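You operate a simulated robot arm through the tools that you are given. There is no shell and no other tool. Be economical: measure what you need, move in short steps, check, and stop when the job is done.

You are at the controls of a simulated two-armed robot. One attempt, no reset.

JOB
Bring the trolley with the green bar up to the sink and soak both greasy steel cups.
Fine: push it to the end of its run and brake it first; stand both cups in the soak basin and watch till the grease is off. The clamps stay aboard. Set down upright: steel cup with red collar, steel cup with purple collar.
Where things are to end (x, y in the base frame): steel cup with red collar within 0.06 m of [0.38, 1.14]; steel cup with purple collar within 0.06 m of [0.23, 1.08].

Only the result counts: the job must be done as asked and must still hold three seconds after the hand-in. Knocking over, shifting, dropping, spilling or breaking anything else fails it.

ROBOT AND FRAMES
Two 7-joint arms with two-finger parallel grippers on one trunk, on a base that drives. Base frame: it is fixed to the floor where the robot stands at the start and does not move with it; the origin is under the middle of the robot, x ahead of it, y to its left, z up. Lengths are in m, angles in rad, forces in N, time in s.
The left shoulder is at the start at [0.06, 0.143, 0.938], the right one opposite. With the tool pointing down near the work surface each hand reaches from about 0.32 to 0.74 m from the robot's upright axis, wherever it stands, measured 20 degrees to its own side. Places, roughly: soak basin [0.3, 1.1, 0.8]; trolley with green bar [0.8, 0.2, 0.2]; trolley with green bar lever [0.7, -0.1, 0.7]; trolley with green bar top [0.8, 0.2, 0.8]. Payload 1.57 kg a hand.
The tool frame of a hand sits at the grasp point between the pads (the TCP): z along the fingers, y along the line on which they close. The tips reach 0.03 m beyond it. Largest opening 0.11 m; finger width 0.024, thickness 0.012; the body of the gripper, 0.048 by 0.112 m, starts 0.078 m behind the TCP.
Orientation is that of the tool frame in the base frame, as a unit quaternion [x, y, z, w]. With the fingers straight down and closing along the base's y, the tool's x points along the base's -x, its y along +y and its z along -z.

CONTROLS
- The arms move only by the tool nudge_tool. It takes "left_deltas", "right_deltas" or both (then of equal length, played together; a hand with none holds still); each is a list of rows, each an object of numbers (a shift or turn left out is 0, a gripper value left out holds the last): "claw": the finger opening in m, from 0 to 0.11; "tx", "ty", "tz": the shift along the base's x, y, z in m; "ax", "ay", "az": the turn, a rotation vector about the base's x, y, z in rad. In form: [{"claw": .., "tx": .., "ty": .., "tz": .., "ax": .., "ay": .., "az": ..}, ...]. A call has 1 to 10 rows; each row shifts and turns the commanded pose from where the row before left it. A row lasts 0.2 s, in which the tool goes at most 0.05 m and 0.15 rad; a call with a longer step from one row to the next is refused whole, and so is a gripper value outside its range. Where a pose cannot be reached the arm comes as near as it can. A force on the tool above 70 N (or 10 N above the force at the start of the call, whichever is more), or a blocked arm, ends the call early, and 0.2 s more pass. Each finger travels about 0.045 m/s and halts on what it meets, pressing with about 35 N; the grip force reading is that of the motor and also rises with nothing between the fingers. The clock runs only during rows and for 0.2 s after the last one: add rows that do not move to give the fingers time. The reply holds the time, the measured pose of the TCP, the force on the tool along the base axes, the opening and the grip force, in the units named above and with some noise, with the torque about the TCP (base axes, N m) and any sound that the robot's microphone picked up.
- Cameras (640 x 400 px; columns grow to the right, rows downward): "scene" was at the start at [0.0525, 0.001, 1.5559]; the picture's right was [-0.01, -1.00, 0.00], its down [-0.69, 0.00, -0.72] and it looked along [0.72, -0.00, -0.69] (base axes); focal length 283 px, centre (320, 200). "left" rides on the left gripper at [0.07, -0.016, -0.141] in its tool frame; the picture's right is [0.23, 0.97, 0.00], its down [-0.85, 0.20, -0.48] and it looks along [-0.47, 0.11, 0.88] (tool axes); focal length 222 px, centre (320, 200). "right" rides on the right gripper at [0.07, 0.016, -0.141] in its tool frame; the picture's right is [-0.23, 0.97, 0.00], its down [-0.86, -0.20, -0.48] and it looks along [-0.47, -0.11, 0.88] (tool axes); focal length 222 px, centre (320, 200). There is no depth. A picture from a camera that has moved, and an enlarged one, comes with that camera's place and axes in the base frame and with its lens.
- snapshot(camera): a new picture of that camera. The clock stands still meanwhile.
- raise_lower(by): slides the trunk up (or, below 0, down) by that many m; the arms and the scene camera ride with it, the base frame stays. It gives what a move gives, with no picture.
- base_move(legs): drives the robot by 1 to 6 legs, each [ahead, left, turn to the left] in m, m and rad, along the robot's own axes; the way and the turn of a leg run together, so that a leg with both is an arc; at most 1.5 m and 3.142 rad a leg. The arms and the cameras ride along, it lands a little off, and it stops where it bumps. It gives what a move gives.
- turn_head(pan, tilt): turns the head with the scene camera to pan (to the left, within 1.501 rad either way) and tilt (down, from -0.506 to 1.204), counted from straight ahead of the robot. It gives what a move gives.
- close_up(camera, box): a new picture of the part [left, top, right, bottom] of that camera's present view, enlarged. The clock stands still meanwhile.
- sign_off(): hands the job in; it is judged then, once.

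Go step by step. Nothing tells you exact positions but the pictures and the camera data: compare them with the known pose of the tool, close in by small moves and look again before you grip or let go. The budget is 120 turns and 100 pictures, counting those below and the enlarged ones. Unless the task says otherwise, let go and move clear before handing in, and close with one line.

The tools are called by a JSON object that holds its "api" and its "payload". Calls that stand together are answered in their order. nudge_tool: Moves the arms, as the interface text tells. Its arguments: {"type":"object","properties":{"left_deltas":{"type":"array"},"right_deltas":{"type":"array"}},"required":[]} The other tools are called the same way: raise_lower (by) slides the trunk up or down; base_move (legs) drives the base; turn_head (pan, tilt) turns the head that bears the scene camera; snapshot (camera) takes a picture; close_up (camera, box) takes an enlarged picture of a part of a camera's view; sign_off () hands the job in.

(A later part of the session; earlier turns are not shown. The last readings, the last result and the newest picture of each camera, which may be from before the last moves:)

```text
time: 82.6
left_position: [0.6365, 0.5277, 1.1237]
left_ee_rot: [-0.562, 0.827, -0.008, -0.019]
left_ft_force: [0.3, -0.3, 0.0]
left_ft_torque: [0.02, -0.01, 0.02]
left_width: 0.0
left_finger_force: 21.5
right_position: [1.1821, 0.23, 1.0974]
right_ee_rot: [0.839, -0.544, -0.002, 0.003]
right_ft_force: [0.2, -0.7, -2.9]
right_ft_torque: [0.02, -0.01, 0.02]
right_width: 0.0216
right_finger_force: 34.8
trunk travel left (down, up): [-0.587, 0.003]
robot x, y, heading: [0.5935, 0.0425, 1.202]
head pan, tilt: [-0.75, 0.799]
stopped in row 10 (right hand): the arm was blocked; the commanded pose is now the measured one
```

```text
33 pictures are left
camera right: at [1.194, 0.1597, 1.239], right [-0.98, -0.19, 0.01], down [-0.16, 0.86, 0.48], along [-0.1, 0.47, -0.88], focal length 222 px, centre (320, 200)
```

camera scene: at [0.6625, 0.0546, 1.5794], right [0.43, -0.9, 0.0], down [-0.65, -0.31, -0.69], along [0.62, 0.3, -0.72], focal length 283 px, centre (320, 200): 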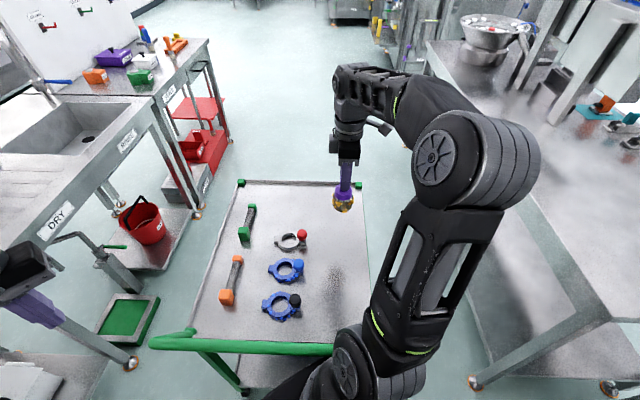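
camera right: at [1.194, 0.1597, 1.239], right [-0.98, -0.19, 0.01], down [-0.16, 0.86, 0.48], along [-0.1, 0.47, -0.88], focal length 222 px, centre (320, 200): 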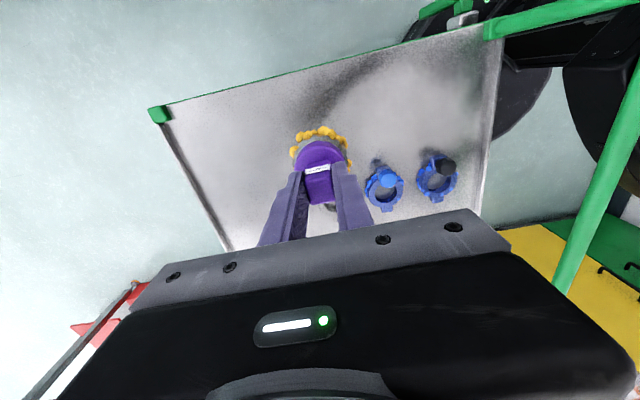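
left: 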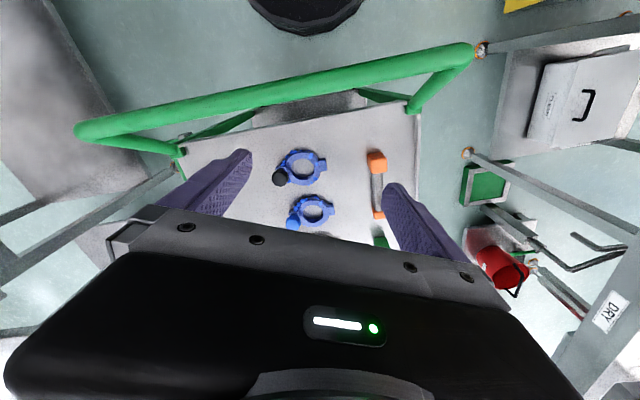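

The purple cup is up. I return the trunk to its earlier height and drive to the sink the same way.

{"api": "raise_lower", "payload": {"by": -0.05}}

{"api": "base_move", "payload": {"legs": [[-0.117, 0.117, 0], [0.42, 0.42, 0], [0, 0, 0.786], [0, -0.13, 0]]}}

{"api": "turn_head", "payload": {"pan": -0.1, "tilt": 0.9}}

{"api": "snapshot", "payload": {"camera": "scene"}}

```text
time: 83.5
left_position: [0.6331, 0.5259, 1.0997]
left_ee_rot: [-0.561, 0.827, -0.008, -0.016]
left_ft_force: [0.0, 0.5, -0.6]
left_ft_torque: [0.01, 0.0, 0.0]
left_width: 0.0002
left_finger_force: 21.2
right_position: [1.1784, 0.2301, 1.0765]
right_ee_rot: [0.839, -0.544, 0.0, -0.001]
right_ft_force: [-0.5, -0.8, -2.8]
right_ft_torque: [0.03, -0.03, 0.02]
right_width: 0.0215
right_finger_force: 34.7
trunk travel left (down, up): [-0.537, 0.053]
robot x, y, heading: [0.593, 0.0425, 1.199]
head pan, tilt: [-0.75, 0.799]
```

```text
time: 90.9
left_position: [0.0061, 0.9405, 1.0977]
left_ee_rot: [0.84, -0.542, 0.014, 0.012]
left_ft_force: [-0.6, 1.0, -0.1]
left_ft_torque: [0.03, 0.04, -0.02]
left_width: 0.0
left_finger_force: 21.2
right_position: [0.5995, 1.1238, 1.0744]
right_ee_rot: [0.985, -0.174, 0.0, 0.0]
right_ft_force: [0.2, -0.4, -2.5]
right_ft_torque: [-0.02, 0.04, 0.01]
right_width: 0.0213
right_finger_force: 34.7
trunk travel left (down, up): [-0.537, 0.053]
robot x, y, heading: [0.3252, 0.5798, 2.001]
head pan, tilt: [-0.75, 0.799]
```

```text
time: 91.9
left_position: [0.0054, 0.9399, 1.0984]
left_ee_rot: [0.84, -0.542, 0.014, 0.011]
left_ft_force: [-0.7, 0.4, 0.3]
left_ft_torque: [-0.01, -0.02, -0.01]
left_width: 0.0001
left_finger_force: 20.3
right_position: [0.5988, 1.1225, 1.0753]
right_ee_rot: [0.985, -0.175, 0.0, 0.0]
right_ft_force: [-0.3, 0.1, -3.3]
right_ft_torque: [0.01, 0.01, 0.03]
right_width: 0.0215
right_finger_force: 34.8
trunk travel left (down, up): [-0.537, 0.053]
robot x, y, heading: [0.3268, 0.5724, 1.998]
head pan, tilt: [-0.099, 0.901]
```

```text
32 pictures are left
camera scene: at [0.3131, 0.622, 1.5453], right [0.95, 0.32, 0.0], down [0.25, -0.74, -0.62], along [-0.2, 0.59, -0.78], focal length 283 px, centre (320, 200)
```

scene: 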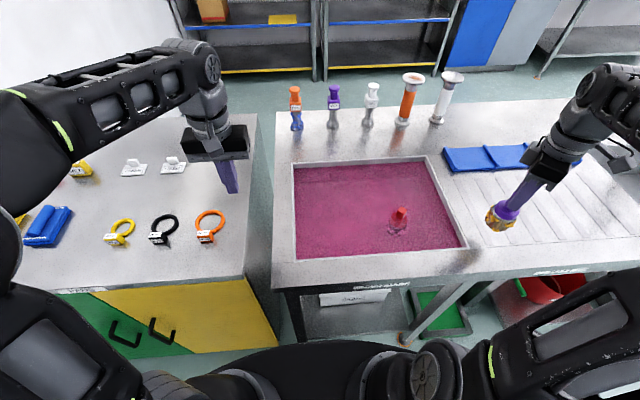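

Red is upright in the basin, beginning to soak. I raise a bit and carry the purple cup over to (0.23, 1.08), passing above red with clearance.

{"api": "nudge_tool", "payload": {"right_deltas": [{"tz": 0.035}, {"tx": -0.041, "ty": -0.0048}, {"tx": -0.041, "ty": -0.0048}, {"tx": -0.041, "ty": -0.0048}, {"tx": -0.041, "ty": -0.0048}, {"tx": -0.041, "ty": -0.0048}, {"tx": -0.041, "ty": -0.0048}, {"tx": -0.041, "ty": -0.0048}, {"tx": -0.041, "ty": -0.0048}, {"tx": -0.04, "ty": -0.0041}]}}

{"api": "snapshot", "payload": {"camera": "right"}}

{"api": "snapshot", "payload": {"camera": "scene"}}

```text
time: 94.1
left_position: [0.0041, 0.9397, 1.0992]
left_ee_rot: [0.84, -0.543, 0.015, 0.011]
left_ft_force: [0.8, -0.6, 0.7]
left_ft_torque: [0.02, 0.0, -0.01]
left_width: 0.0
left_finger_force: 21.4
right_position: [0.2286, 1.0825, 1.1106]
right_ee_rot: [0.984, -0.176, 0.001, -0.001]
right_ft_force: [0.3, -1.1, -2.3]
right_ft_torque: [0.03, -0.04, -0.01]
right_width: 0.0214
right_finger_force: 34.4
trunk travel left (down, up): [-0.537, 0.053]
robot x, y, heading: [0.3289, 0.5715, 2.001]
head pan, tilt: [-0.099, 0.901]
```

```text
31 pictures are left
camera right: at [0.2868, 1.0414, 1.2521], right [-0.55, -0.84, 0.0], down [-0.73, 0.48, 0.48], along [-0.4, 0.26, -0.88], focal length 222 px, centre (320, 200)
```

right: 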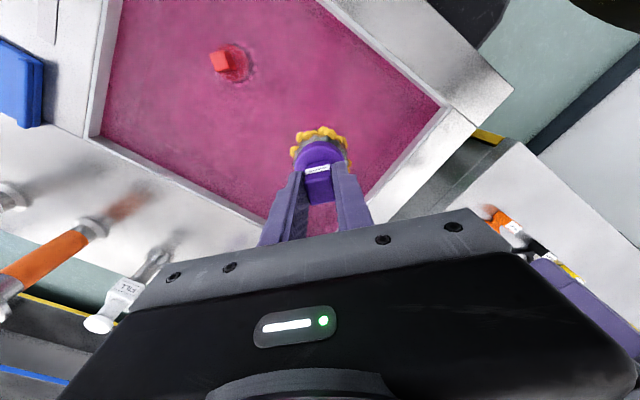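

```text
30 pictures are left
camera scene: at [0.3113, 0.6217, 1.5453], right [0.95, 0.32, 0.0], down [0.25, -0.74, -0.62], along [-0.2, 0.59, -0.78], focal length 283 px, centre (320, 200)
```

scene: 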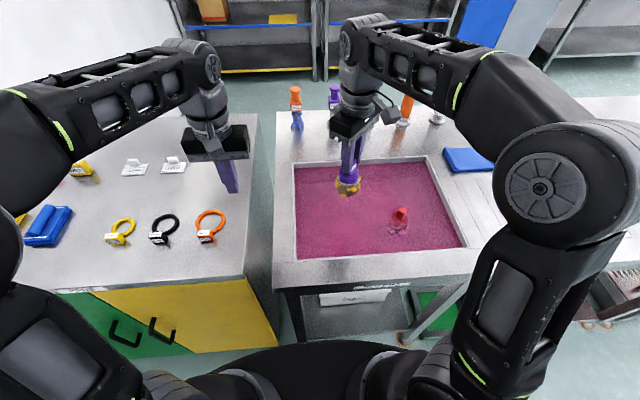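

Position is right. I lower, slowing near the floor.

{"api": "nudge_tool", "payload": {"right_deltas": [{"tz": -0.03}, {"tz": -0.035}, {"tz": -0.035}, {"tz": -0.035}, {"tz": -0.03}, {"tz": -0.015}, {"tz": -0.01}, {"tz": -0.008}, {"tz": -0.005}, {}]}}

{"api": "snapshot", "payload": {"camera": "right"}}

```text
time: 96.3
left_position: [0.0063, 0.9392, 1.0992]
left_ee_rot: [0.84, -0.542, 0.014, 0.012]
left_ft_force: [-0.2, -0.3, 0.4]
left_ft_torque: [0.05, 0.05, -0.01]
left_width: 0.0
left_finger_force: 20.8
right_position: [0.2292, 1.0804, 0.9087]
right_ee_rot: [0.985, -0.174, 0.0, -0.001]
right_ft_force: [1.4, 0.6, 4.6]
right_ft_torque: [-0.18, -0.17, 0.05]
right_width: 0.0213
right_finger_force: 35.0
trunk travel left (down, up): [-0.537, 0.053]
robot x, y, heading: [0.3261, 0.5759, 1.995]
head pan, tilt: [-0.099, 0.901]
```

```text
29 pictures are left
camera right: at [0.2888, 1.0415, 1.0493], right [-0.55, -0.84, 0.0], down [-0.73, 0.48, 0.48], along [-0.4, 0.26, -0.88], focal length 222 px, centre (320, 200)
```

right: 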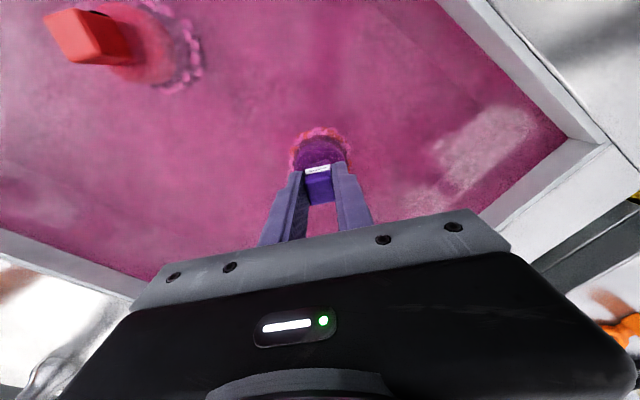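

Contact is felt, so the cup is on the floor. I release and rise slowly.

{"api": "nudge_tool", "payload": {"right_deltas": [{"tz": -0.001}, {"claw": 0.06}, {}, {}, {}, {}, {"tz": 0.02}, {"tz": 0.04}, {"tz": 0.045}, {"tz": 0.045}]}}

{"api": "nudge_tool", "payload": {"right_deltas": [{"tz": 0.045}, {"tx": 0.04}, {"tx": 0.04}, {"tx": 0.04}, {"tx": 0.04}, {"tx": 0.04}, {"tx": 0.04}, {"tx": 0.04}, {"tx": 0.04}, {}]}}

{"api": "snapshot", "payload": {"camera": "scene"}}

{"api": "close_up", "payload": {"camera": "scene", "box": [310, 160, 450, 250]}}

```text
time: 98.5
left_position: [0.0046, 0.9384, 1.0994]
left_ee_rot: [0.84, -0.542, 0.015, 0.011]
left_ft_force: [-0.4, -1.0, 0.4]
left_ft_torque: [-0.01, 0.0, -0.02]
left_width: 0.0
left_finger_force: 20.3
right_position: [0.2324, 1.0804, 1.0561]
right_ee_rot: [0.985, -0.175, 0.0, 0.0]
right_ft_force: [0.0, 0.4, 0.4]
right_ft_torque: [-0.01, 0.01, 0.04]
right_width: 0.06
right_finger_force: 0.1
trunk travel left (down, up): [-0.537, 0.053]
robot x, y, heading: [0.3252, 0.5748, 2.0]
head pan, tilt: [-0.099, 0.901]
```

```text
time: 100.7
left_position: [0.0032, 0.9398, 1.0992]
left_ee_rot: [0.84, -0.542, 0.015, 0.011]
left_ft_force: [0.3, 0.0, 0.3]
left_ft_torque: [0.0, -0.03, -0.01]
left_width: 0.0
left_finger_force: 21.3
right_position: [0.55, 1.0811, 1.0995]
right_ee_rot: [0.985, -0.175, 0.0, 0.0]
right_ft_force: [0.4, 0.9, 0.1]
right_ft_torque: [0.0, -0.02, -0.01]
right_width: 0.06
right_finger_force: 0.1
trunk travel left (down, up): [-0.537, 0.053]
robot x, y, heading: [0.3226, 0.5779, 1.998]
head pan, tilt: [-0.099, 0.901]
```

```text
28 pictures are left
camera scene: at [0.3126, 0.6218, 1.5453], right [0.95, 0.32, 0.0], down [0.25, -0.74, -0.62], along [-0.2, 0.59, -0.78], focal length 283 px, centre (320, 200)
```

scene: 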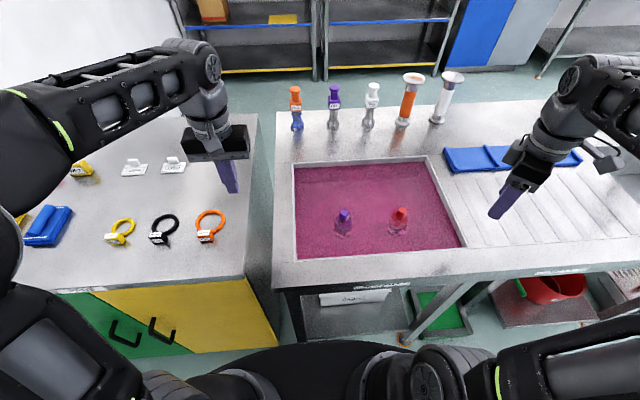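

```text
4.44 times, centred on (380, 205) of scene
camera zoom: at [0.3126, 0.6218, 1.5453], right [0.95, 0.32, 0.0], down [0.25, -0.74, -0.62], along [-0.2, 0.59, -0.78], focal length 1257 px, centre (53, 178)
```

zoom: 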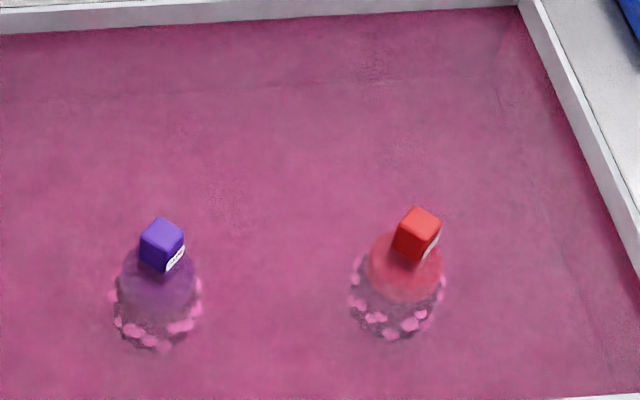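

Both cups stand upright in the soak. Grease is still visible, so I wait with idle rows and watch.

{"api": "nudge_tool", "payload": {"right_deltas": [{}, {}, {}, {}, {}, {}, {}, {}, {}, {}]}}

{"api": "nudge_tool", "payload": {"right_deltas": [{}, {}, {}, {}, {}, {}, {}, {}, {}, {}]}}

{"api": "nudge_tool", "payload": {"right_deltas": [{}, {}, {}, {}, {}, {}, {}, {}, {}, {}]}}

{"api": "nudge_tool", "payload": {"right_deltas": [{}, {}, {}, {}, {}, {}, {}, {}, {}, {}]}}

{"api": "nudge_tool", "payload": {"right_deltas": [{}, {}, {}, {}, {}, {}, {}, {}, {}, {}]}}

{"api": "nudge_tool", "payload": {"right_deltas": [{}, {}, {}, {}, {}, {}, {}, {}, {}, {}]}}

{"api": "close_up", "payload": {"camera": "scene", "box": [310, 160, 450, 250]}}

```text
time: 102.9
left_position: [0.0055, 0.9408, 1.0994]
left_ee_rot: [0.84, -0.542, 0.015, 0.011]
left_ft_force: [-0.2, 0.4, -0.3]
left_ft_torque: [0.03, -0.02, 0.01]
left_width: 0.0002
left_finger_force: 21.2
right_position: [0.5509, 1.0823, 1.1007]
right_ee_rot: [0.985, -0.174, 0.001, 0.001]
right_ft_force: [0.6, -0.9, 0.1]
right_ft_torque: [-0.01, -0.02, -0.01]
right_width: 0.0599
right_finger_force: 0.0
trunk travel left (down, up): [-0.537, 0.053]
robot x, y, heading: [0.3259, 0.5757, 1.999]
head pan, tilt: [-0.099, 0.901]
```

```text
time: 105.1
left_position: [0.0057, 0.9399, 1.0985]
left_ee_rot: [0.84, -0.542, 0.014, 0.011]
left_ft_force: [-0.4, -0.3, -0.3]
left_ft_torque: [-0.03, -0.01, -0.01]
left_width: 0.0
left_finger_force: 21.2
right_position: [0.5503, 1.0803, 1.1]
right_ee_rot: [0.985, -0.174, 0.001, 0.0]
right_ft_force: [-0.3, -0.1, -0.1]
right_ft_torque: [-0.01, -0.01, 0.0]
right_width: 0.0599
right_finger_force: 0.0
trunk travel left (down, up): [-0.537, 0.053]
robot x, y, heading: [0.3198, 0.5737, 2.003]
head pan, tilt: [-0.099, 0.901]
```

```text
time: 107.3
left_position: [0.0057, 0.9403, 1.0987]
left_ee_rot: [0.84, -0.542, 0.014, 0.012]
left_ft_force: [0.3, 0.2, -0.8]
left_ft_torque: [0.01, 0.01, 0.05]
left_width: 0.0001
left_finger_force: 21.1
right_position: [0.5509, 1.0804, 1.0998]
right_ee_rot: [0.985, -0.175, 0.001, 0.0]
right_ft_force: [-0.2, 0.0, -0.2]
right_ft_torque: [-0.01, 0.04, -0.01]
right_width: 0.0598
right_finger_force: 0.1
trunk travel left (down, up): [-0.537, 0.053]
robot x, y, heading: [0.324, 0.576, 2.0]
head pan, tilt: [-0.099, 0.901]
```

```text
time: 109.5
left_position: [0.0046, 0.939, 1.0979]
left_ee_rot: [0.84, -0.543, 0.014, 0.011]
left_ft_force: [-0.8, -0.4, 0.2]
left_ft_torque: [-0.01, -0.01, 0.0]
left_width: 0.0
left_finger_force: 21.4
right_position: [0.5507, 1.0813, 1.1006]
right_ee_rot: [0.985, -0.175, 0.002, 0.0]
right_ft_force: [0.6, 0.7, -0.1]
right_ft_torque: [0.01, 0.02, -0.01]
right_width: 0.0602
right_finger_force: 0.1
trunk travel left (down, up): [-0.537, 0.053]
robot x, y, heading: [0.3289, 0.5777, 1.994]
head pan, tilt: [-0.099, 0.901]
```

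```text
time: 111.7
left_position: [0.004, 0.9387, 1.0995]
left_ee_rot: [0.84, -0.543, 0.015, 0.011]
left_ft_force: [0.5, 0.8, -0.9]
left_ft_torque: [-0.03, 0.01, 0.01]
left_width: 0.0
left_finger_force: 21.6
right_position: [0.5509, 1.0807, 1.1001]
right_ee_rot: [0.985, -0.174, 0.001, 0.0]
right_ft_force: [-0.1, 0.0, 0.3]
right_ft_torque: [-0.01, -0.01, -0.01]
right_width: 0.0602
right_finger_force: 0.2
trunk travel left (down, up): [-0.537, 0.053]
robot x, y, heading: [0.3245, 0.5763, 1.999]
head pan, tilt: [-0.099, 0.901]
```

```text
time: 113.9
left_position: [0.0048, 0.9403, 1.0987]
left_ee_rot: [0.84, -0.543, 0.015, 0.011]
left_ft_force: [-0.2, -0.8, 0.6]
left_ft_torque: [0.03, 0.0, 0.01]
left_width: 0.0
left_finger_force: 21.5
right_position: [0.5512, 1.0803, 1.1001]
right_ee_rot: [0.985, -0.174, 0.0, 0.001]
right_ft_force: [0.4, -0.3, -0.4]
right_ft_torque: [-0.03, 0.01, -0.03]
right_width: 0.0598
right_finger_force: 0.1
trunk travel left (down, up): [-0.537, 0.053]
robot x, y, heading: [0.323, 0.5752, 1.999]
head pan, tilt: [-0.099, 0.901]
```

```text
4.44 times, centred on (380, 205) of scene
camera zoom: at [0.313, 0.6218, 1.5453], right [0.95, 0.32, 0.0], down [0.25, -0.74, -0.62], along [-0.2, 0.59, -0.78], focal length 1257 px, centre (53, 178)
```

zoom: 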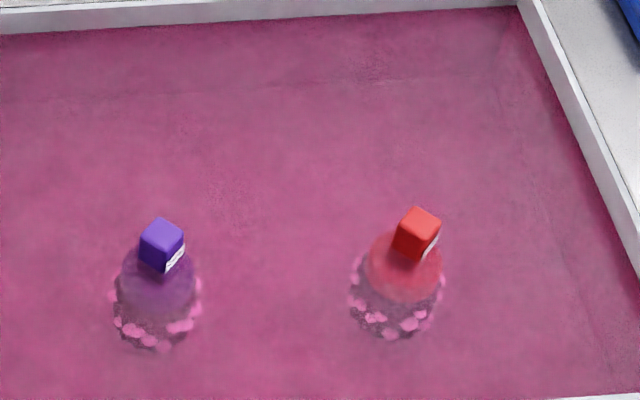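

No visible change yet, so the soak takes longer. I let time pass with slow drives back and forth, well clear of everything, then look again.

{"api": "base_move", "payload": {"legs": [[-0.6, 0, 0], [0.55, 0, 0], [-0.55, 0, 0], [0.55, 0, 0], [-0.55, 0, 0], [0.55, 0, 0]]}}

{"api": "close_up", "payload": {"camera": "scene", "box": [290, 130, 450, 240]}}

```text
time: 131.1
left_position: [0.0325, 0.9048, 1.0984]
left_ee_rot: [0.836, -0.548, 0.014, 0.011]
left_ft_force: [-0.1, -0.6, 0.1]
left_ft_torque: [-0.04, -0.01, -0.03]
left_width: 0.0001
left_finger_force: 21.3
right_position: [0.5803, 1.0382, 1.1006]
right_ee_rot: [0.983, -0.181, 0.0, 0.0]
right_ft_force: [0.6, -0.9, 0.2]
right_ft_torque: [-0.01, -0.02, -0.02]
right_width: 0.0596
right_finger_force: 0.0
trunk travel left (down, up): [-0.537, 0.053]
robot x, y, heading: [0.3461, 0.5353, 1.983]
head pan, tilt: [-0.099, 0.901]
```

```text
3.64 times, centred on (370, 185) of scene
camera zoom: at [0.3356, 0.5829, 1.5453], right [0.95, 0.31, 0.0], down [0.24, -0.75, -0.62], along [-0.19, 0.59, -0.78], focal length 1028 px, centre (138, 254)
```

zoom: 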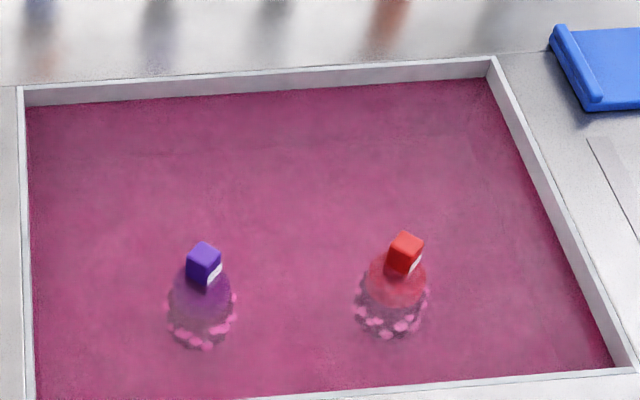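

Still greasy after about 70 s for red, so I keep waiting the same way.

{"api": "base_move", "payload": {"legs": [[-0.6, 0, 0], [0.6, 0, 0], [-0.6, 0, 0], [0.6, 0, 0], [-0.6, 0, 0], [0.6, 0, 0]]}}

{"api": "close_up", "payload": {"camera": "scene", "box": [290, 130, 450, 240]}}

{"api": "base_move", "payload": {"legs": [[-0.6, 0, 0], [0.6, 0, 0], [-0.6, 0, 0], [0.6, 0, 0], [-0.6, 0, 0], [0.6, 0, 0]]}}

{"api": "close_up", "payload": {"camera": "scene", "box": [290, 130, 450, 240]}}

```text
time: 149.4
left_position: [0.0349, 0.8992, 1.099]
left_ee_rot: [0.836, -0.549, 0.014, 0.012]
left_ft_force: [-0.5, -0.1, -0.6]
left_ft_torque: [-0.02, 0.0, 0.04]
left_width: 0.0001
left_finger_force: 21.4
right_position: [0.5821, 1.0328, 1.0998]
right_ee_rot: [0.983, -0.181, 0.001, 0.001]
right_ft_force: [0.2, -0.4, -0.4]
right_ft_torque: [-0.02, 0.0, 0.02]
right_width: 0.0599
right_finger_force: 0.0
trunk travel left (down, up): [-0.537, 0.053]
robot x, y, heading: [0.3517, 0.5305, 1.984]
head pan, tilt: [-0.099, 0.901]
```

```text
3.64 times, centred on (370, 185) of scene
camera zoom: at [0.3381, 0.5772, 1.5453], right [0.95, 0.31, 0.0], down [0.24, -0.75, -0.62], along [-0.19, 0.59, -0.78], focal length 1028 px, centre (138, 254)
```

zoom: 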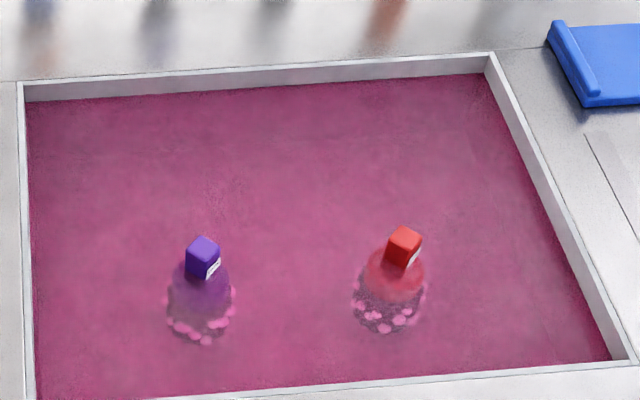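

```text
time: 167.7
left_position: [0.0223, 0.8964, 1.0989]
left_ee_rot: [0.841, -0.54, 0.014, 0.011]
left_ft_force: [0.8, 0.7, -0.7]
left_ft_torque: [-0.02, -0.01, -0.02]
left_width: 0.0
left_finger_force: 21.9
right_position: [0.568, 1.0393, 1.0993]
right_ee_rot: [0.985, -0.172, 0.001, 0.0]
right_ft_force: [0.1, 0.0, -0.2]
right_ft_torque: [0.0, 0.0, 0.0]
right_width: 0.06
right_finger_force: 0.0
trunk travel left (down, up): [-0.537, 0.053]
robot x, y, heading: [0.3414, 0.5351, 1.998]
head pan, tilt: [-0.099, 0.901]
```

```text
3.64 times, centred on (370, 185) of scene
camera zoom: at [0.3307, 0.5792, 1.5453], right [0.95, 0.33, 0.0], down [0.25, -0.74, -0.62], along [-0.2, 0.59, -0.78], focal length 1028 px, centre (138, 254)
```

zoom: 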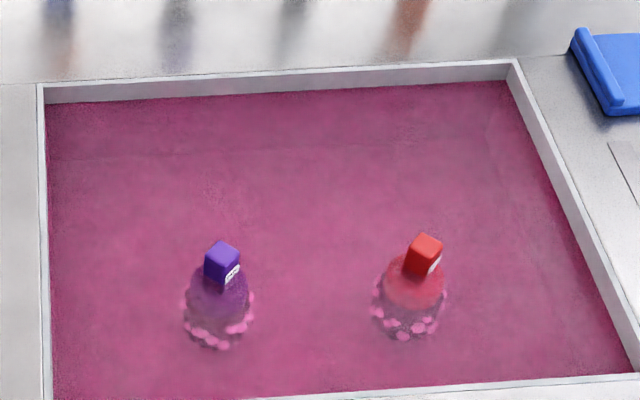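

The blobs seem to shrink only slowly, if at all. I wait about 55 s more, then zoom in closely.

{"api": "base_move", "payload": {"legs": [[-0.6, 0, 0], [0.6, 0, 0], [-0.6, 0, 0], [0.6, 0, 0], [-0.6, 0, 0], [0.6, 0, 0]]}}

{"api": "base_move", "payload": {"legs": [[-0.6, 0, 0], [0.6, 0, 0], [-0.6, 0, 0], [0.6, 0, 0], [-0.6, 0, 0], [0.6, 0, 0]]}}

{"api": "base_move", "payload": {"legs": [[-0.6, 0, 0], [0.6, 0, 0], [-0.6, 0, 0], [0.6, 0, 0], [-0.6, 0, 0], [0.6, 0, 0]]}}

{"api": "close_up", "payload": {"camera": "scene", "box": [310, 160, 420, 230]}}

```text
time: 186.2
left_position: [0.0247, 0.9018, 1.0975]
left_ee_rot: [0.839, -0.544, 0.014, 0.011]
left_ft_force: [-0.4, -0.2, 0.2]
left_ft_torque: [0.01, 0.01, 0.01]
left_width: 0.0001
left_finger_force: 21.1
right_position: [0.5722, 1.0407, 1.1001]
right_ee_rot: [0.984, -0.177, 0.001, 0.0]
right_ft_force: [-1.4, 0.8, -0.7]
right_ft_torque: [0.0, 0.0, -0.02]
right_width: 0.0602
right_finger_force: 0.1
trunk travel left (down, up): [-0.537, 0.053]
robot x, y, heading: [0.3428, 0.5315, 1.991]
head pan, tilt: [-0.099, 0.901]
```

```text
time: 204.6
left_position: [0.033, 0.8939, 1.0989]
left_ee_rot: [0.837, -0.546, 0.014, 0.012]
left_ft_force: [-0.1, 0.5, 0.3]
left_ft_torque: [-0.02, -0.01, 0.0]
left_width: 0.0
left_finger_force: 21.0
right_position: [0.5796, 1.0299, 1.0997]
right_ee_rot: [0.984, -0.179, 0.001, 0.0]
right_ft_force: [-0.1, -0.6, -0.5]
right_ft_torque: [-0.06, -0.02, -0.06]
right_width: 0.0599
right_finger_force: 0.2
trunk travel left (down, up): [-0.537, 0.053]
robot x, y, heading: [0.3502, 0.5273, 1.986]
head pan, tilt: [-0.099, 0.901]
```

```text
time: 222.9
left_position: [0.0306, 0.8755, 1.0993]
left_ee_rot: [0.84, -0.542, 0.014, 0.01]
left_ft_force: [0.9, 0.3, -1.3]
left_ft_torque: [0.0, -0.04, -0.04]
left_width: 0.0
left_finger_force: 21.7
right_position: [0.5767, 1.0174, 1.0997]
right_ee_rot: [0.985, -0.174, 0.001, 0.0]
right_ft_force: [-0.3, 0.2, -0.2]
right_ft_torque: [-0.05, 0.02, -0.01]
right_width: 0.0604
right_finger_force: 0.0
trunk travel left (down, up): [-0.537, 0.053]
robot x, y, heading: [0.3528, 0.5116, 2.001]
head pan, tilt: [-0.099, 0.901]
```

```text
5.71 times, centred on (365, 195) of scene
camera zoom: at [0.3401, 0.5586, 1.5453], right [0.95, 0.32, 0.0], down [0.25, -0.74, -0.62], along [-0.2, 0.59, -0.78], focal length 1616 px, centre (63, 229)
```

zoom: 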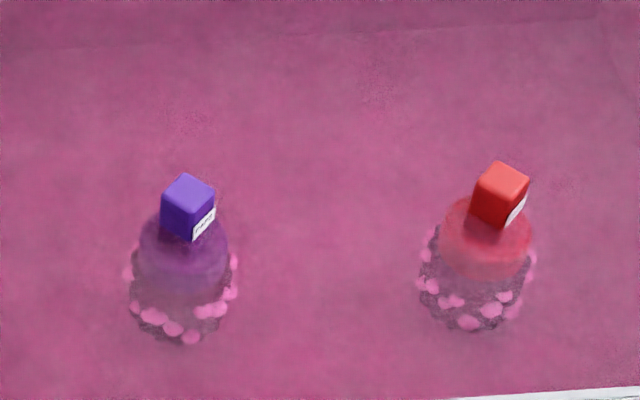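

Grease still shows after 160 s. Only looking tells when it's done, so I let another ~90 s go by.

{"api": "base_move", "payload": {"legs": [[-0.6, 0, 0], [0.6, 0, 0], [-0.6, 0, 0], [0.6, 0, 0], [-0.6, 0, 0], [0.6, 0, 0]]}}

{"api": "base_move", "payload": {"legs": [[-0.6, 0, 0], [0.6, 0, 0], [-0.6, 0, 0], [0.6, 0, 0], [-0.6, 0, 0], [0.6, 0, 0]]}}

{"api": "base_move", "payload": {"legs": [[-0.6, 0, 0], [0.6, 0, 0], [-0.6, 0, 0], [0.6, 0, 0], [-0.6, 0, 0], [0.6, 0, 0]]}}

{"api": "base_move", "payload": {"legs": [[-0.6, 0, 0], [0.6, 0, 0], [-0.6, 0, 0], [0.6, 0, 0], [-0.6, 0, 0], [0.6, 0, 0]]}}

{"api": "base_move", "payload": {"legs": [[-0.6, 0, 0], [0.6, 0, 0], [-0.6, 0, 0], [0.6, 0, 0], [-0.6, 0, 0], [0.6, 0, 0]]}}

{"api": "close_up", "payload": {"camera": "scene", "box": [310, 160, 420, 230]}}

```text
time: 241.2
left_position: [0.0354, 0.8708, 1.0987]
left_ee_rot: [0.84, -0.542, 0.014, 0.012]
left_ft_force: [0.1, 0.1, -0.4]
left_ft_torque: [-0.05, -0.03, 0.0]
left_width: 0.0
left_finger_force: 21.8
right_position: [0.5797, 1.0134, 1.1004]
right_ee_rot: [0.985, -0.174, 0.001, 0.001]
right_ft_force: [-0.3, 0.5, 0.3]
right_ft_torque: [-0.03, 0.0, 0.03]
right_width: 0.0602
right_finger_force: 0.1
trunk travel left (down, up): [-0.537, 0.053]
robot x, y, heading: [0.3557, 0.5067, 1.998]
head pan, tilt: [-0.099, 0.901]
```

```text
time: 259.6
left_position: [0.0407, 0.8776, 1.0977]
left_ee_rot: [0.838, -0.546, 0.014, 0.012]
left_ft_force: [0.1, -0.3, 0.5]
left_ft_torque: [-0.02, 0.0, 0.03]
left_width: 0.0
left_finger_force: 21.2
right_position: [0.5864, 1.0145, 1.0997]
right_ee_rot: [0.984, -0.179, 0.001, 0.0]
right_ft_force: [-0.1, -0.2, -0.4]
right_ft_torque: [-0.02, -0.02, -0.01]
right_width: 0.06
right_finger_force: 0.2
trunk travel left (down, up): [-0.537, 0.053]
robot x, y, heading: [0.3568, 0.5093, 1.991]
head pan, tilt: [-0.099, 0.901]
```

```text
time: 278.0
left_position: [0.0355, 0.8786, 1.0987]
left_ee_rot: [0.839, -0.544, 0.014, 0.011]
left_ft_force: [0.6, 0.1, 0.2]
left_ft_torque: [-0.02, -0.04, -0.02]
left_width: 0.0002
left_finger_force: 21.5
right_position: [0.5835, 1.0171, 1.0998]
right_ee_rot: [0.984, -0.176, 0.0, 0.001]
right_ft_force: [-0.2, -0.4, -0.1]
right_ft_torque: [-0.01, -0.02, -0.03]
right_width: 0.0602
right_finger_force: 0.1
trunk travel left (down, up): [-0.537, 0.053]
robot x, y, heading: [0.3516, 0.5126, 1.996]
head pan, tilt: [-0.099, 0.901]
```

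```text
time: 296.4
left_position: [0.0387, 0.8774, 1.0984]
left_ee_rot: [0.839, -0.544, 0.014, 0.012]
left_ft_force: [0.5, -1.0, 0.5]
left_ft_torque: [-0.01, 0.03, -0.02]
left_width: 0.0
left_finger_force: 22.1
right_position: [0.5849, 1.0143, 1.099]
right_ee_rot: [0.984, -0.178, 0.001, 0.0]
right_ft_force: [0.8, 0.3, 0.6]
right_ft_torque: [0.05, 0.02, 0.03]
right_width: 0.0601
right_finger_force: 0.0
trunk travel left (down, up): [-0.537, 0.053]
robot x, y, heading: [0.3549, 0.5129, 1.99]
head pan, tilt: [-0.099, 0.901]
```

```text
time: 314.7
left_position: [0.0348, 0.8818, 1.0988]
left_ee_rot: [0.839, -0.544, 0.014, 0.011]
left_ft_force: [0.5, 0.0, -0.1]
left_ft_torque: [0.0, 0.02, 0.02]
left_width: 0.0
left_finger_force: 20.9
right_position: [0.5822, 1.0207, 1.0998]
right_ee_rot: [0.984, -0.177, 0.001, 0.0]
right_ft_force: [0.1, -0.3, -0.7]
right_ft_torque: [0.0, 0.0, -0.05]
right_width: 0.0601
right_finger_force: 0.1
trunk travel left (down, up): [-0.537, 0.053]
robot x, y, heading: [0.35, 0.514, 1.994]
head pan, tilt: [-0.099, 0.901]
```

```text
5.71 times, centred on (365, 195) of scene
camera zoom: at [0.3411, 0.5625, 1.5453], right [0.95, 0.32, 0.0], down [0.25, -0.74, -0.62], along [-0.2, 0.59, -0.78], focal length 1616 px, centre (63, 229)
```

zoom: 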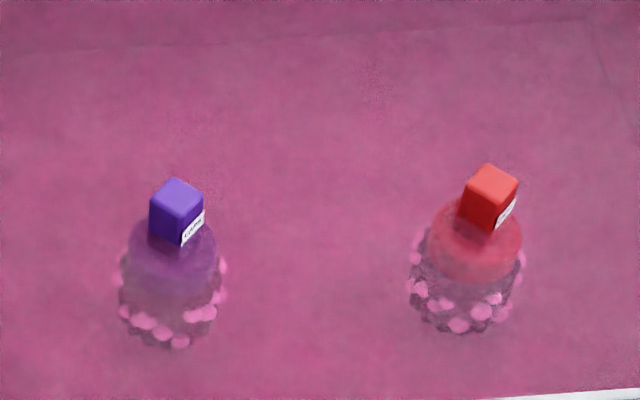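

Still no change after 250 s, which is suspicious. I check the trolley's lever and end position, and look at the cups from close above.

{"api": "turn_head", "payload": {"pan": -1.45, "tilt": 0.75}}

{"api": "snapshot", "payload": {"camera": "scene"}}

{"api": "nudge_tool", "payload": {"right_deltas": [{"tx": -0.04, "ty": 0.02}, {"tx": -0.04, "ty": 0.02}, {"tx": -0.04, "ty": 0.02}, {"tx": -0.04, "ty": 0.02}, {"tx": -0.04, "ty": 0.02}, {}]}}

{"api": "snapshot", "payload": {"camera": "right"}}

```text
time: 316.2
left_position: [0.0355, 0.8808, 1.0987]
left_ee_rot: [0.839, -0.544, 0.015, 0.011]
left_ft_force: [-0.1, -0.1, -0.4]
left_ft_torque: [0.0, -0.03, 0.03]
left_width: 0.0
left_finger_force: 21.3
right_position: [0.5806, 1.0207, 1.1005]
right_ee_rot: [0.984, -0.178, 0.0, -0.002]
right_ft_force: [-0.5, 0.4, -1.3]
right_ft_torque: [0.02, 0.04, -0.01]
right_width: 0.0601
right_finger_force: 0.1
trunk travel left (down, up): [-0.537, 0.053]
robot x, y, heading: [0.3524, 0.5161, 1.996]
head pan, tilt: [-1.45, 0.75]
```

```text
20 pictures are left
camera scene: at [0.4363, 0.5332, 1.5572], right [0.52, -0.86, 0.0], down [-0.58, -0.35, -0.73], along [0.63, 0.38, -0.68], focal length 283 px, centre (320, 200)
```

scene: 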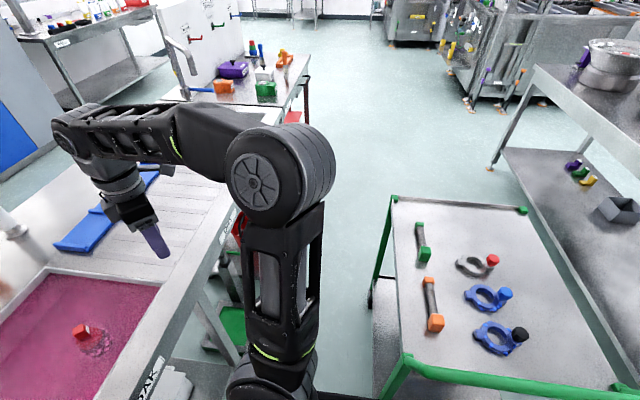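

```text
time: 317.6
left_position: [0.0377, 0.881, 1.0985]
left_ee_rot: [0.838, -0.545, 0.013, 0.011]
left_ft_force: [0.4, 0.7, 0.5]
left_ft_torque: [-0.03, 0.05, -0.02]
left_width: 0.0
left_finger_force: 21.3
right_position: [0.3837, 1.1199, 1.1004]
right_ee_rot: [0.984, -0.177, -0.001, -0.001]
right_ft_force: [0.0, -0.3, 0.0]
right_ft_torque: [0.01, 0.02, 0.0]
right_width: 0.0599
right_finger_force: 0.0
trunk travel left (down, up): [-0.537, 0.053]
robot x, y, heading: [0.3555, 0.513, 1.995]
head pan, tilt: [-1.45, 0.75]
```

```text
19 pictures are left
camera right: at [0.4415, 1.0804, 1.2418], right [-0.55, -0.83, 0.0], down [-0.73, 0.48, 0.48], along [-0.4, 0.27, -0.88], focal length 222 px, centre (320, 200)
```

right: 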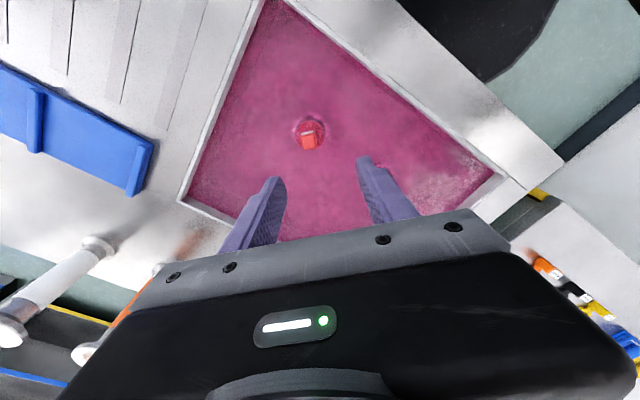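

{"api": "close_up", "payload": {"camera": "right", "box": [270, 100, 350, 160]}}

{"api": "turn_head", "payload": {"pan": 0.0, "tilt": 1.0}}

{"api": "snapshot", "payload": {"camera": "scene"}}

```text
6.67 times, centred on (310, 130) of right
camera zoom: at [0.4415, 1.0804, 1.2418], right [-0.55, -0.83, 0.0], down [-0.73, 0.48, 0.48], along [-0.4, 0.27, -0.88], focal length 1481 px, centre (387, 667)
```

zoom: 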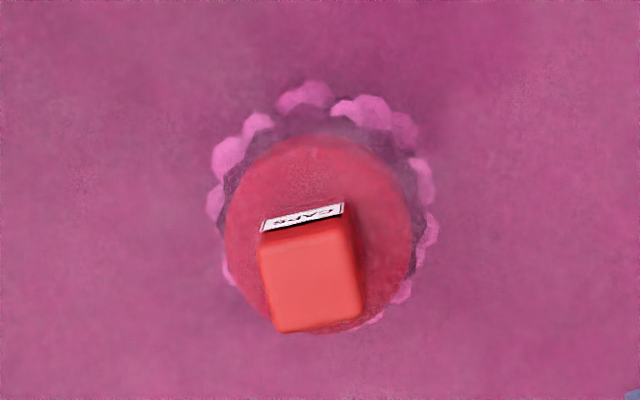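

```text
time: 319.2
left_position: [0.0349, 0.8805, 1.0988]
left_ee_rot: [0.839, -0.544, 0.014, 0.011]
left_ft_force: [-0.9, 0.2, 0.0]
left_ft_torque: [0.01, -0.01, 0.03]
left_width: 0.0
left_finger_force: 21.3
right_position: [0.3817, 1.1193, 1.1]
right_ee_rot: [0.984, -0.177, -0.001, -0.001]
right_ft_force: [-0.1, -0.6, -0.8]
right_ft_torque: [0.01, 0.03, -0.02]
right_width: 0.0599
right_finger_force: 0.0
trunk travel left (down, up): [-0.537, 0.053]
robot x, y, heading: [0.3548, 0.5149, 1.994]
head pan, tilt: [0.0, 1.0]
```

```text
17 pictures are left
camera scene: at [0.3368, 0.5539, 1.5381], right [0.91, 0.41, 0.0], down [0.34, -0.77, -0.54], along [-0.22, 0.49, -0.84], focal length 283 px, centre (320, 200)
```

scene: 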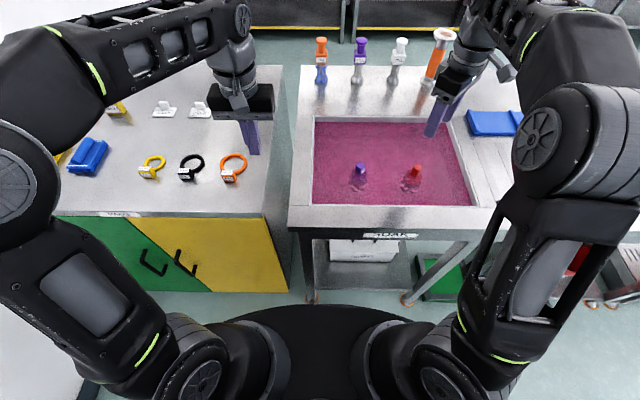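

The cups look unchanged, so I suspect the brake or the dock isn't registering. I back off and look at the lever again.

{"api": "base_move", "payload": {"legs": [[-0.65, 0, 0]]}}

{"api": "turn_head", "payload": {"pan": -1.45, "tilt": 0.85}}

{"api": "snapshot", "payload": {"camera": "scene"}}

```text
time: 322.8
left_position: [0.3006, 0.2931, 1.0985]
left_ee_rot: [0.838, -0.545, 0.013, 0.011]
left_ft_force: [0.1, -0.3, -0.2]
left_ft_torque: [0.0, 0.02, -0.01]
left_width: 0.0
left_finger_force: 21.2
right_position: [0.6473, 0.5301, 1.1011]
right_ee_rot: [0.984, -0.178, 0.0, -0.001]
right_ft_force: [0.8, -0.4, 0.3]
right_ft_torque: [0.01, 0.0, -0.01]
right_width: 0.06
right_finger_force: 0.0
trunk travel left (down, up): [-0.537, 0.053]
robot x, y, heading: [0.6148, -0.0715, 1.991]
head pan, tilt: [0.0, 1.0]
```

```text
time: 324.4
left_position: [0.2997, 0.2944, 1.0999]
left_ee_rot: [0.838, -0.545, 0.014, 0.011]
left_ft_force: [0.1, 0.1, -0.4]
left_ft_torque: [0.04, 0.01, 0.04]
left_width: 0.0
left_finger_force: 21.0
right_position: [0.647, 0.5305, 1.1001]
right_ee_rot: [0.984, -0.178, -0.001, -0.001]
right_ft_force: [0.3, -0.3, -0.8]
right_ft_torque: [-0.03, 0.0, -0.01]
right_width: 0.06
right_finger_force: 0.1
trunk travel left (down, up): [-0.537, 0.053]
robot x, y, heading: [0.615, -0.0739, 1.99]
head pan, tilt: [-1.45, 0.85]
```

```text
16 pictures are left
camera scene: at [0.6962, -0.0586, 1.5492], right [0.51, -0.86, 0.0], down [-0.64, -0.39, -0.66], along [0.57, 0.34, -0.75], focal length 283 px, centre (320, 200)
```

scene: 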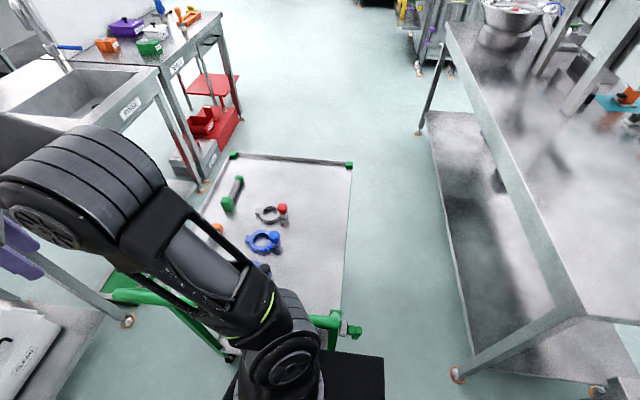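

{"api": "close_up", "payload": {"camera": "scene", "box": [300, 290, 380, 360]}}

```text
5.71 times, centred on (340, 325) of scene
camera zoom: at [0.6962, -0.0586, 1.5492], right [0.51, -0.86, 0.0], down [-0.64, -0.39, -0.66], along [0.57, 0.34, -0.75], focal length 1616 px, centre (206, -514)
```

zoom: 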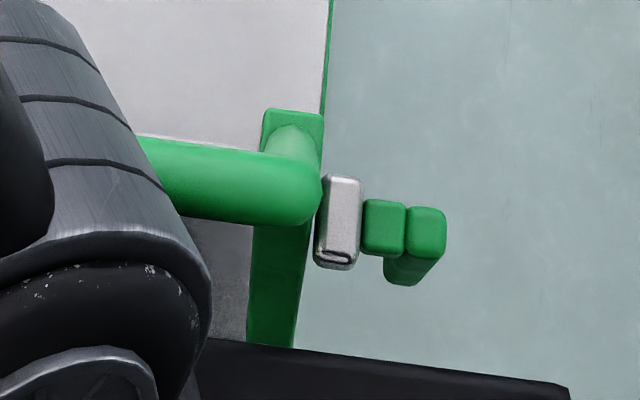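

The lever is still fully down (~60°), so the brake holds. The soak may simply be long, so I go back and wait a good deal more.

{"api": "base_move", "payload": {"legs": [[0.62, 0, 0], [-0.6, 0, 0], [0.6, 0, 0], [-0.6, 0, 0], [0.6, 0, 0]]}}

{"api": "turn_head", "payload": {"pan": -0.1, "tilt": 0.9}}

{"api": "base_move", "payload": {"legs": [[-0.6, 0, 0], [0.6, 0, 0], [-0.6, 0, 0], [0.6, 0, 0], [-0.6, 0, 0], [0.6, 0, 0]]}}

{"api": "base_move", "payload": {"legs": [[-0.6, 0, 0], [0.6, 0, 0], [-0.6, 0, 0], [0.6, 0, 0], [-0.6, 0, 0], [0.6, 0, 0]]}}

{"api": "base_move", "payload": {"legs": [[-0.6, 0, 0], [0.6, 0, 0], [-0.6, 0, 0], [0.6, 0, 0], [-0.6, 0, 0], [0.6, 0, 0]]}}

{"api": "snapshot", "payload": {"camera": "scene"}}

```text
time: 339.8
left_position: [0.049, 0.8705, 1.0978]
left_ee_rot: [0.836, -0.548, 0.015, 0.011]
left_ft_force: [-0.4, 0.0, -0.3]
left_ft_torque: [-0.02, 0.0, -0.02]
left_width: 0.0
left_finger_force: 21.3
right_position: [0.3996, 1.1045, 1.0992]
right_ee_rot: [0.983, -0.183, -0.001, -0.001]
right_ft_force: [0.0, 0.9, 0.3]
right_ft_torque: [-0.03, -0.02, -0.01]
right_width: 0.0601
right_finger_force: 0.1
trunk travel left (down, up): [-0.537, 0.053]
robot x, y, heading: [0.3637, 0.502, 1.979]
head pan, tilt: [-1.45, 0.85]
```

```text
time: 341.3
left_position: [0.0498, 0.8694, 1.0983]
left_ee_rot: [0.835, -0.549, 0.014, 0.012]
left_ft_force: [0.3, 0.8, 0.0]
left_ft_torque: [-0.02, -0.03, 0.03]
left_width: 0.0
left_finger_force: 21.5
right_position: [0.3993, 1.1049, 1.099]
right_ee_rot: [0.983, -0.183, -0.001, -0.001]
right_ft_force: [0.1, -0.1, -0.2]
right_ft_torque: [-0.02, -0.02, -0.02]
right_width: 0.0597
right_finger_force: 0.0
trunk travel left (down, up): [-0.537, 0.053]
robot x, y, heading: [0.3666, 0.5027, 1.974]
head pan, tilt: [-0.099, 0.901]
```

```text
time: 359.6
left_position: [0.0406, 0.8638, 1.0991]
left_ee_rot: [0.84, -0.543, 0.014, 0.012]
left_ft_force: [-0.1, 0.4, 0.2]
left_ft_torque: [-0.01, 0.04, -0.02]
left_width: 0.0002
left_finger_force: 21.3
right_position: [0.3869, 1.1044, 1.0995]
right_ee_rot: [0.984, -0.177, 0.001, -0.001]
right_ft_force: [0.3, -0.5, 0.4]
right_ft_torque: [-0.04, -0.04, -0.02]
right_width: 0.0599
right_finger_force: 0.1
trunk travel left (down, up): [-0.537, 0.053]
robot x, y, heading: [0.359, 0.4999, 2.0]
head pan, tilt: [-0.099, 0.901]
```

```text
time: 378.0
left_position: [0.0478, 0.8506, 1.0994]
left_ee_rot: [0.839, -0.543, 0.014, 0.012]
left_ft_force: [0.3, 0.2, -0.2]
left_ft_torque: [-0.01, 0.0, -0.01]
left_width: 0.0002
left_finger_force: 20.8
right_position: [0.3946, 1.0912, 1.1002]
right_ee_rot: [0.984, -0.178, 0.001, 0.0]
right_ft_force: [0.1, -0.2, 0.3]
right_ft_torque: [-0.02, -0.01, 0.02]
right_width: 0.0601
right_finger_force: 0.1
trunk travel left (down, up): [-0.537, 0.053]
robot x, y, heading: [0.3665, 0.4851, 1.991]
head pan, tilt: [-0.099, 0.901]
```

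```text
time: 396.3
left_position: [0.0452, 0.8572, 1.0992]
left_ee_rot: [0.839, -0.544, 0.014, 0.011]
left_ft_force: [-0.8, 0.3, 0.3]
left_ft_torque: [0.0, 0.01, 0.0]
left_width: 0.0001
left_finger_force: 21.2
right_position: [0.391, 1.0977, 1.1002]
right_ee_rot: [0.984, -0.177, 0.0, -0.001]
right_ft_force: [-0.2, 0.4, 0.1]
right_ft_torque: [-0.03, -0.03, 0.0]
right_width: 0.0599
right_finger_force: 0.1
trunk travel left (down, up): [-0.537, 0.053]
robot x, y, heading: [0.3672, 0.4937, 1.992]
head pan, tilt: [-0.099, 0.901]
```

```text
14 pictures are left
camera scene: at [0.3514, 0.5386, 1.5453], right [0.95, 0.32, 0.0], down [0.25, -0.74, -0.62], along [-0.2, 0.59, -0.78], focal length 283 px, centre (320, 200)
```

scene: 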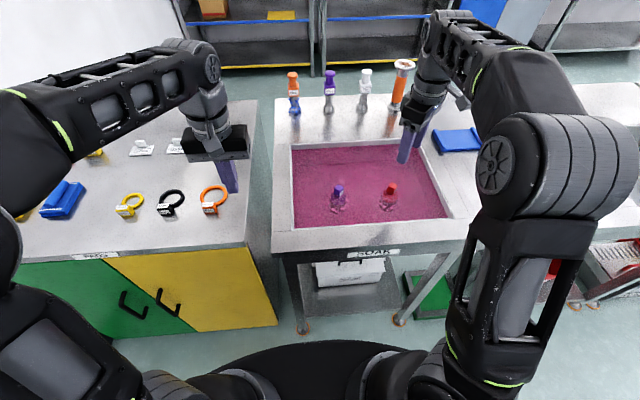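

{"api": "close_up", "payload": {"camera": "scene", "box": [315, 170, 415, 225]}}

```text
6.40 times, centred on (365, 198) of scene
camera zoom: at [0.3514, 0.5386, 1.5453], right [0.95, 0.32, 0.0], down [0.25, -0.74, -0.62], along [-0.2, 0.59, -0.78], focal length 1810 px, centre (32, 216)
```

zoom: 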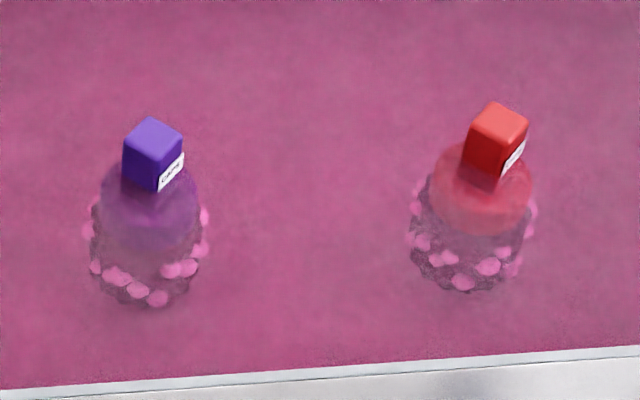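

I can't tell through the liquid whether what's left is grease or just tinted lumps. I'll check one cup by gripping red again and lifting it just out of the liquid; first I align above it.

{"api": "nudge_tool", "payload": {"right_deltas": [{"claw": 0.06, "tx": -0.01, "ty": 0.04}, {"tz": -0.04}, {"tz": -0.04}, {"tz": -0.02}, {}]}}

{"api": "snapshot", "payload": {"camera": "right"}}

```text
time: 397.5
left_position: [0.045, 0.8571, 1.0984]
left_ee_rot: [0.839, -0.545, 0.014, 0.011]
left_ft_force: [-0.7, 0.3, -0.4]
left_ft_torque: [0.01, 0.0, 0.04]
left_width: 0.0
left_finger_force: 21.2
right_position: [0.3905, 1.0963, 0.9995]
right_ee_rot: [0.984, -0.178, 0.001, -0.001]
right_ft_force: [-0.1, 0.0, -0.5]
right_ft_torque: [0.02, 0.02, 0.01]
right_width: 0.0599
right_finger_force: 0.1
right hand out of reach, approached as far as the arm can: row 1
trunk travel left (down, up): [-0.537, 0.053]
robot x, y, heading: [0.3673, 0.4904, 1.994]
head pan, tilt: [-0.099, 0.901]
```

```text
12 pictures are left
camera right: at [0.4491, 1.056, 1.1418], right [-0.55, -0.83, 0.0], down [-0.73, 0.48, 0.48], along [-0.4, 0.27, -0.88], focal length 222 px, centre (320, 200)
```

right: 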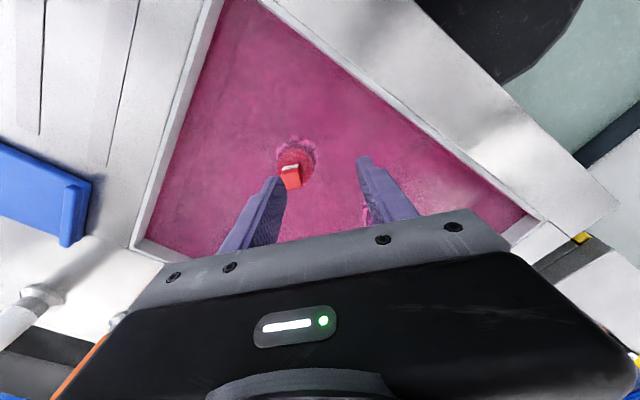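

The base had crept back, so I go forward 0.07 m and centre over the red tab at (0.379, 1.145).

{"api": "base_move", "payload": {"legs": [[0.07, 0, 0]]}}

{"api": "nudge_tool", "payload": {"right_deltas": [{"tx": 0.0165, "ty": -0.0155}, {}]}}

{"api": "snapshot", "payload": {"camera": "right"}}

```text
time: 398.6
left_position: [0.0162, 0.9225, 1.0986]
left_ee_rot: [0.839, -0.544, 0.014, 0.01]
left_ft_force: [0.2, 0.5, 0.4]
left_ft_torque: [-0.05, -0.02, 0.02]
left_width: 0.0
left_finger_force: 21.3
right_position: [0.3614, 1.1602, 0.9984]
right_ee_rot: [0.984, -0.176, 0.001, -0.001]
right_ft_force: [0.6, 0.4, -0.2]
right_ft_torque: [-0.01, -0.02, 0.0]
right_width: 0.0597
right_finger_force: 0.0
trunk travel left (down, up): [-0.537, 0.053]
robot x, y, heading: [0.3307, 0.5559, 1.996]
head pan, tilt: [-0.099, 0.901]
```

```text
time: 399.2
left_position: [0.0152, 0.9203, 1.0991]
left_ee_rot: [0.839, -0.543, 0.015, 0.011]
left_ft_force: [0.1, -0.9, 1.0]
left_ft_torque: [-0.03, 0.01, -0.02]
left_width: 0.0001
left_finger_force: 21.0
right_position: [0.3787, 1.1449, 1.0007]
right_ee_rot: [0.984, -0.177, 0.001, 0.0]
right_ft_force: [0.2, -0.4, 0.6]
right_ft_torque: [0.01, 0.04, -0.05]
right_width: 0.06
right_finger_force: 0.0
trunk travel left (down, up): [-0.537, 0.053]
robot x, y, heading: [0.3329, 0.5594, 1.997]
head pan, tilt: [-0.099, 0.901]
```

```text
11 pictures are left
camera right: at [0.4362, 1.1046, 1.1416], right [-0.55, -0.83, 0.0], down [-0.73, 0.48, 0.48], along [-0.4, 0.27, -0.88], focal length 222 px, centre (320, 200)
```

right: 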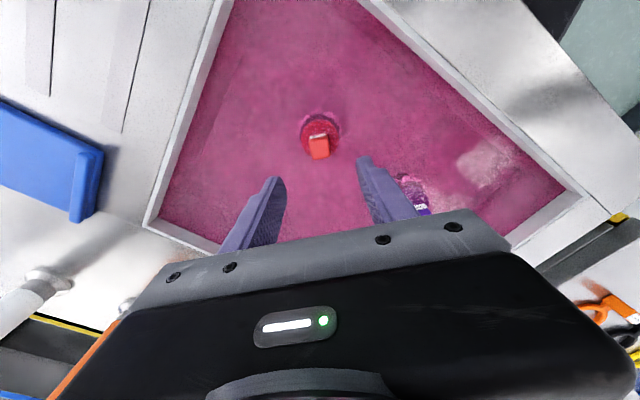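

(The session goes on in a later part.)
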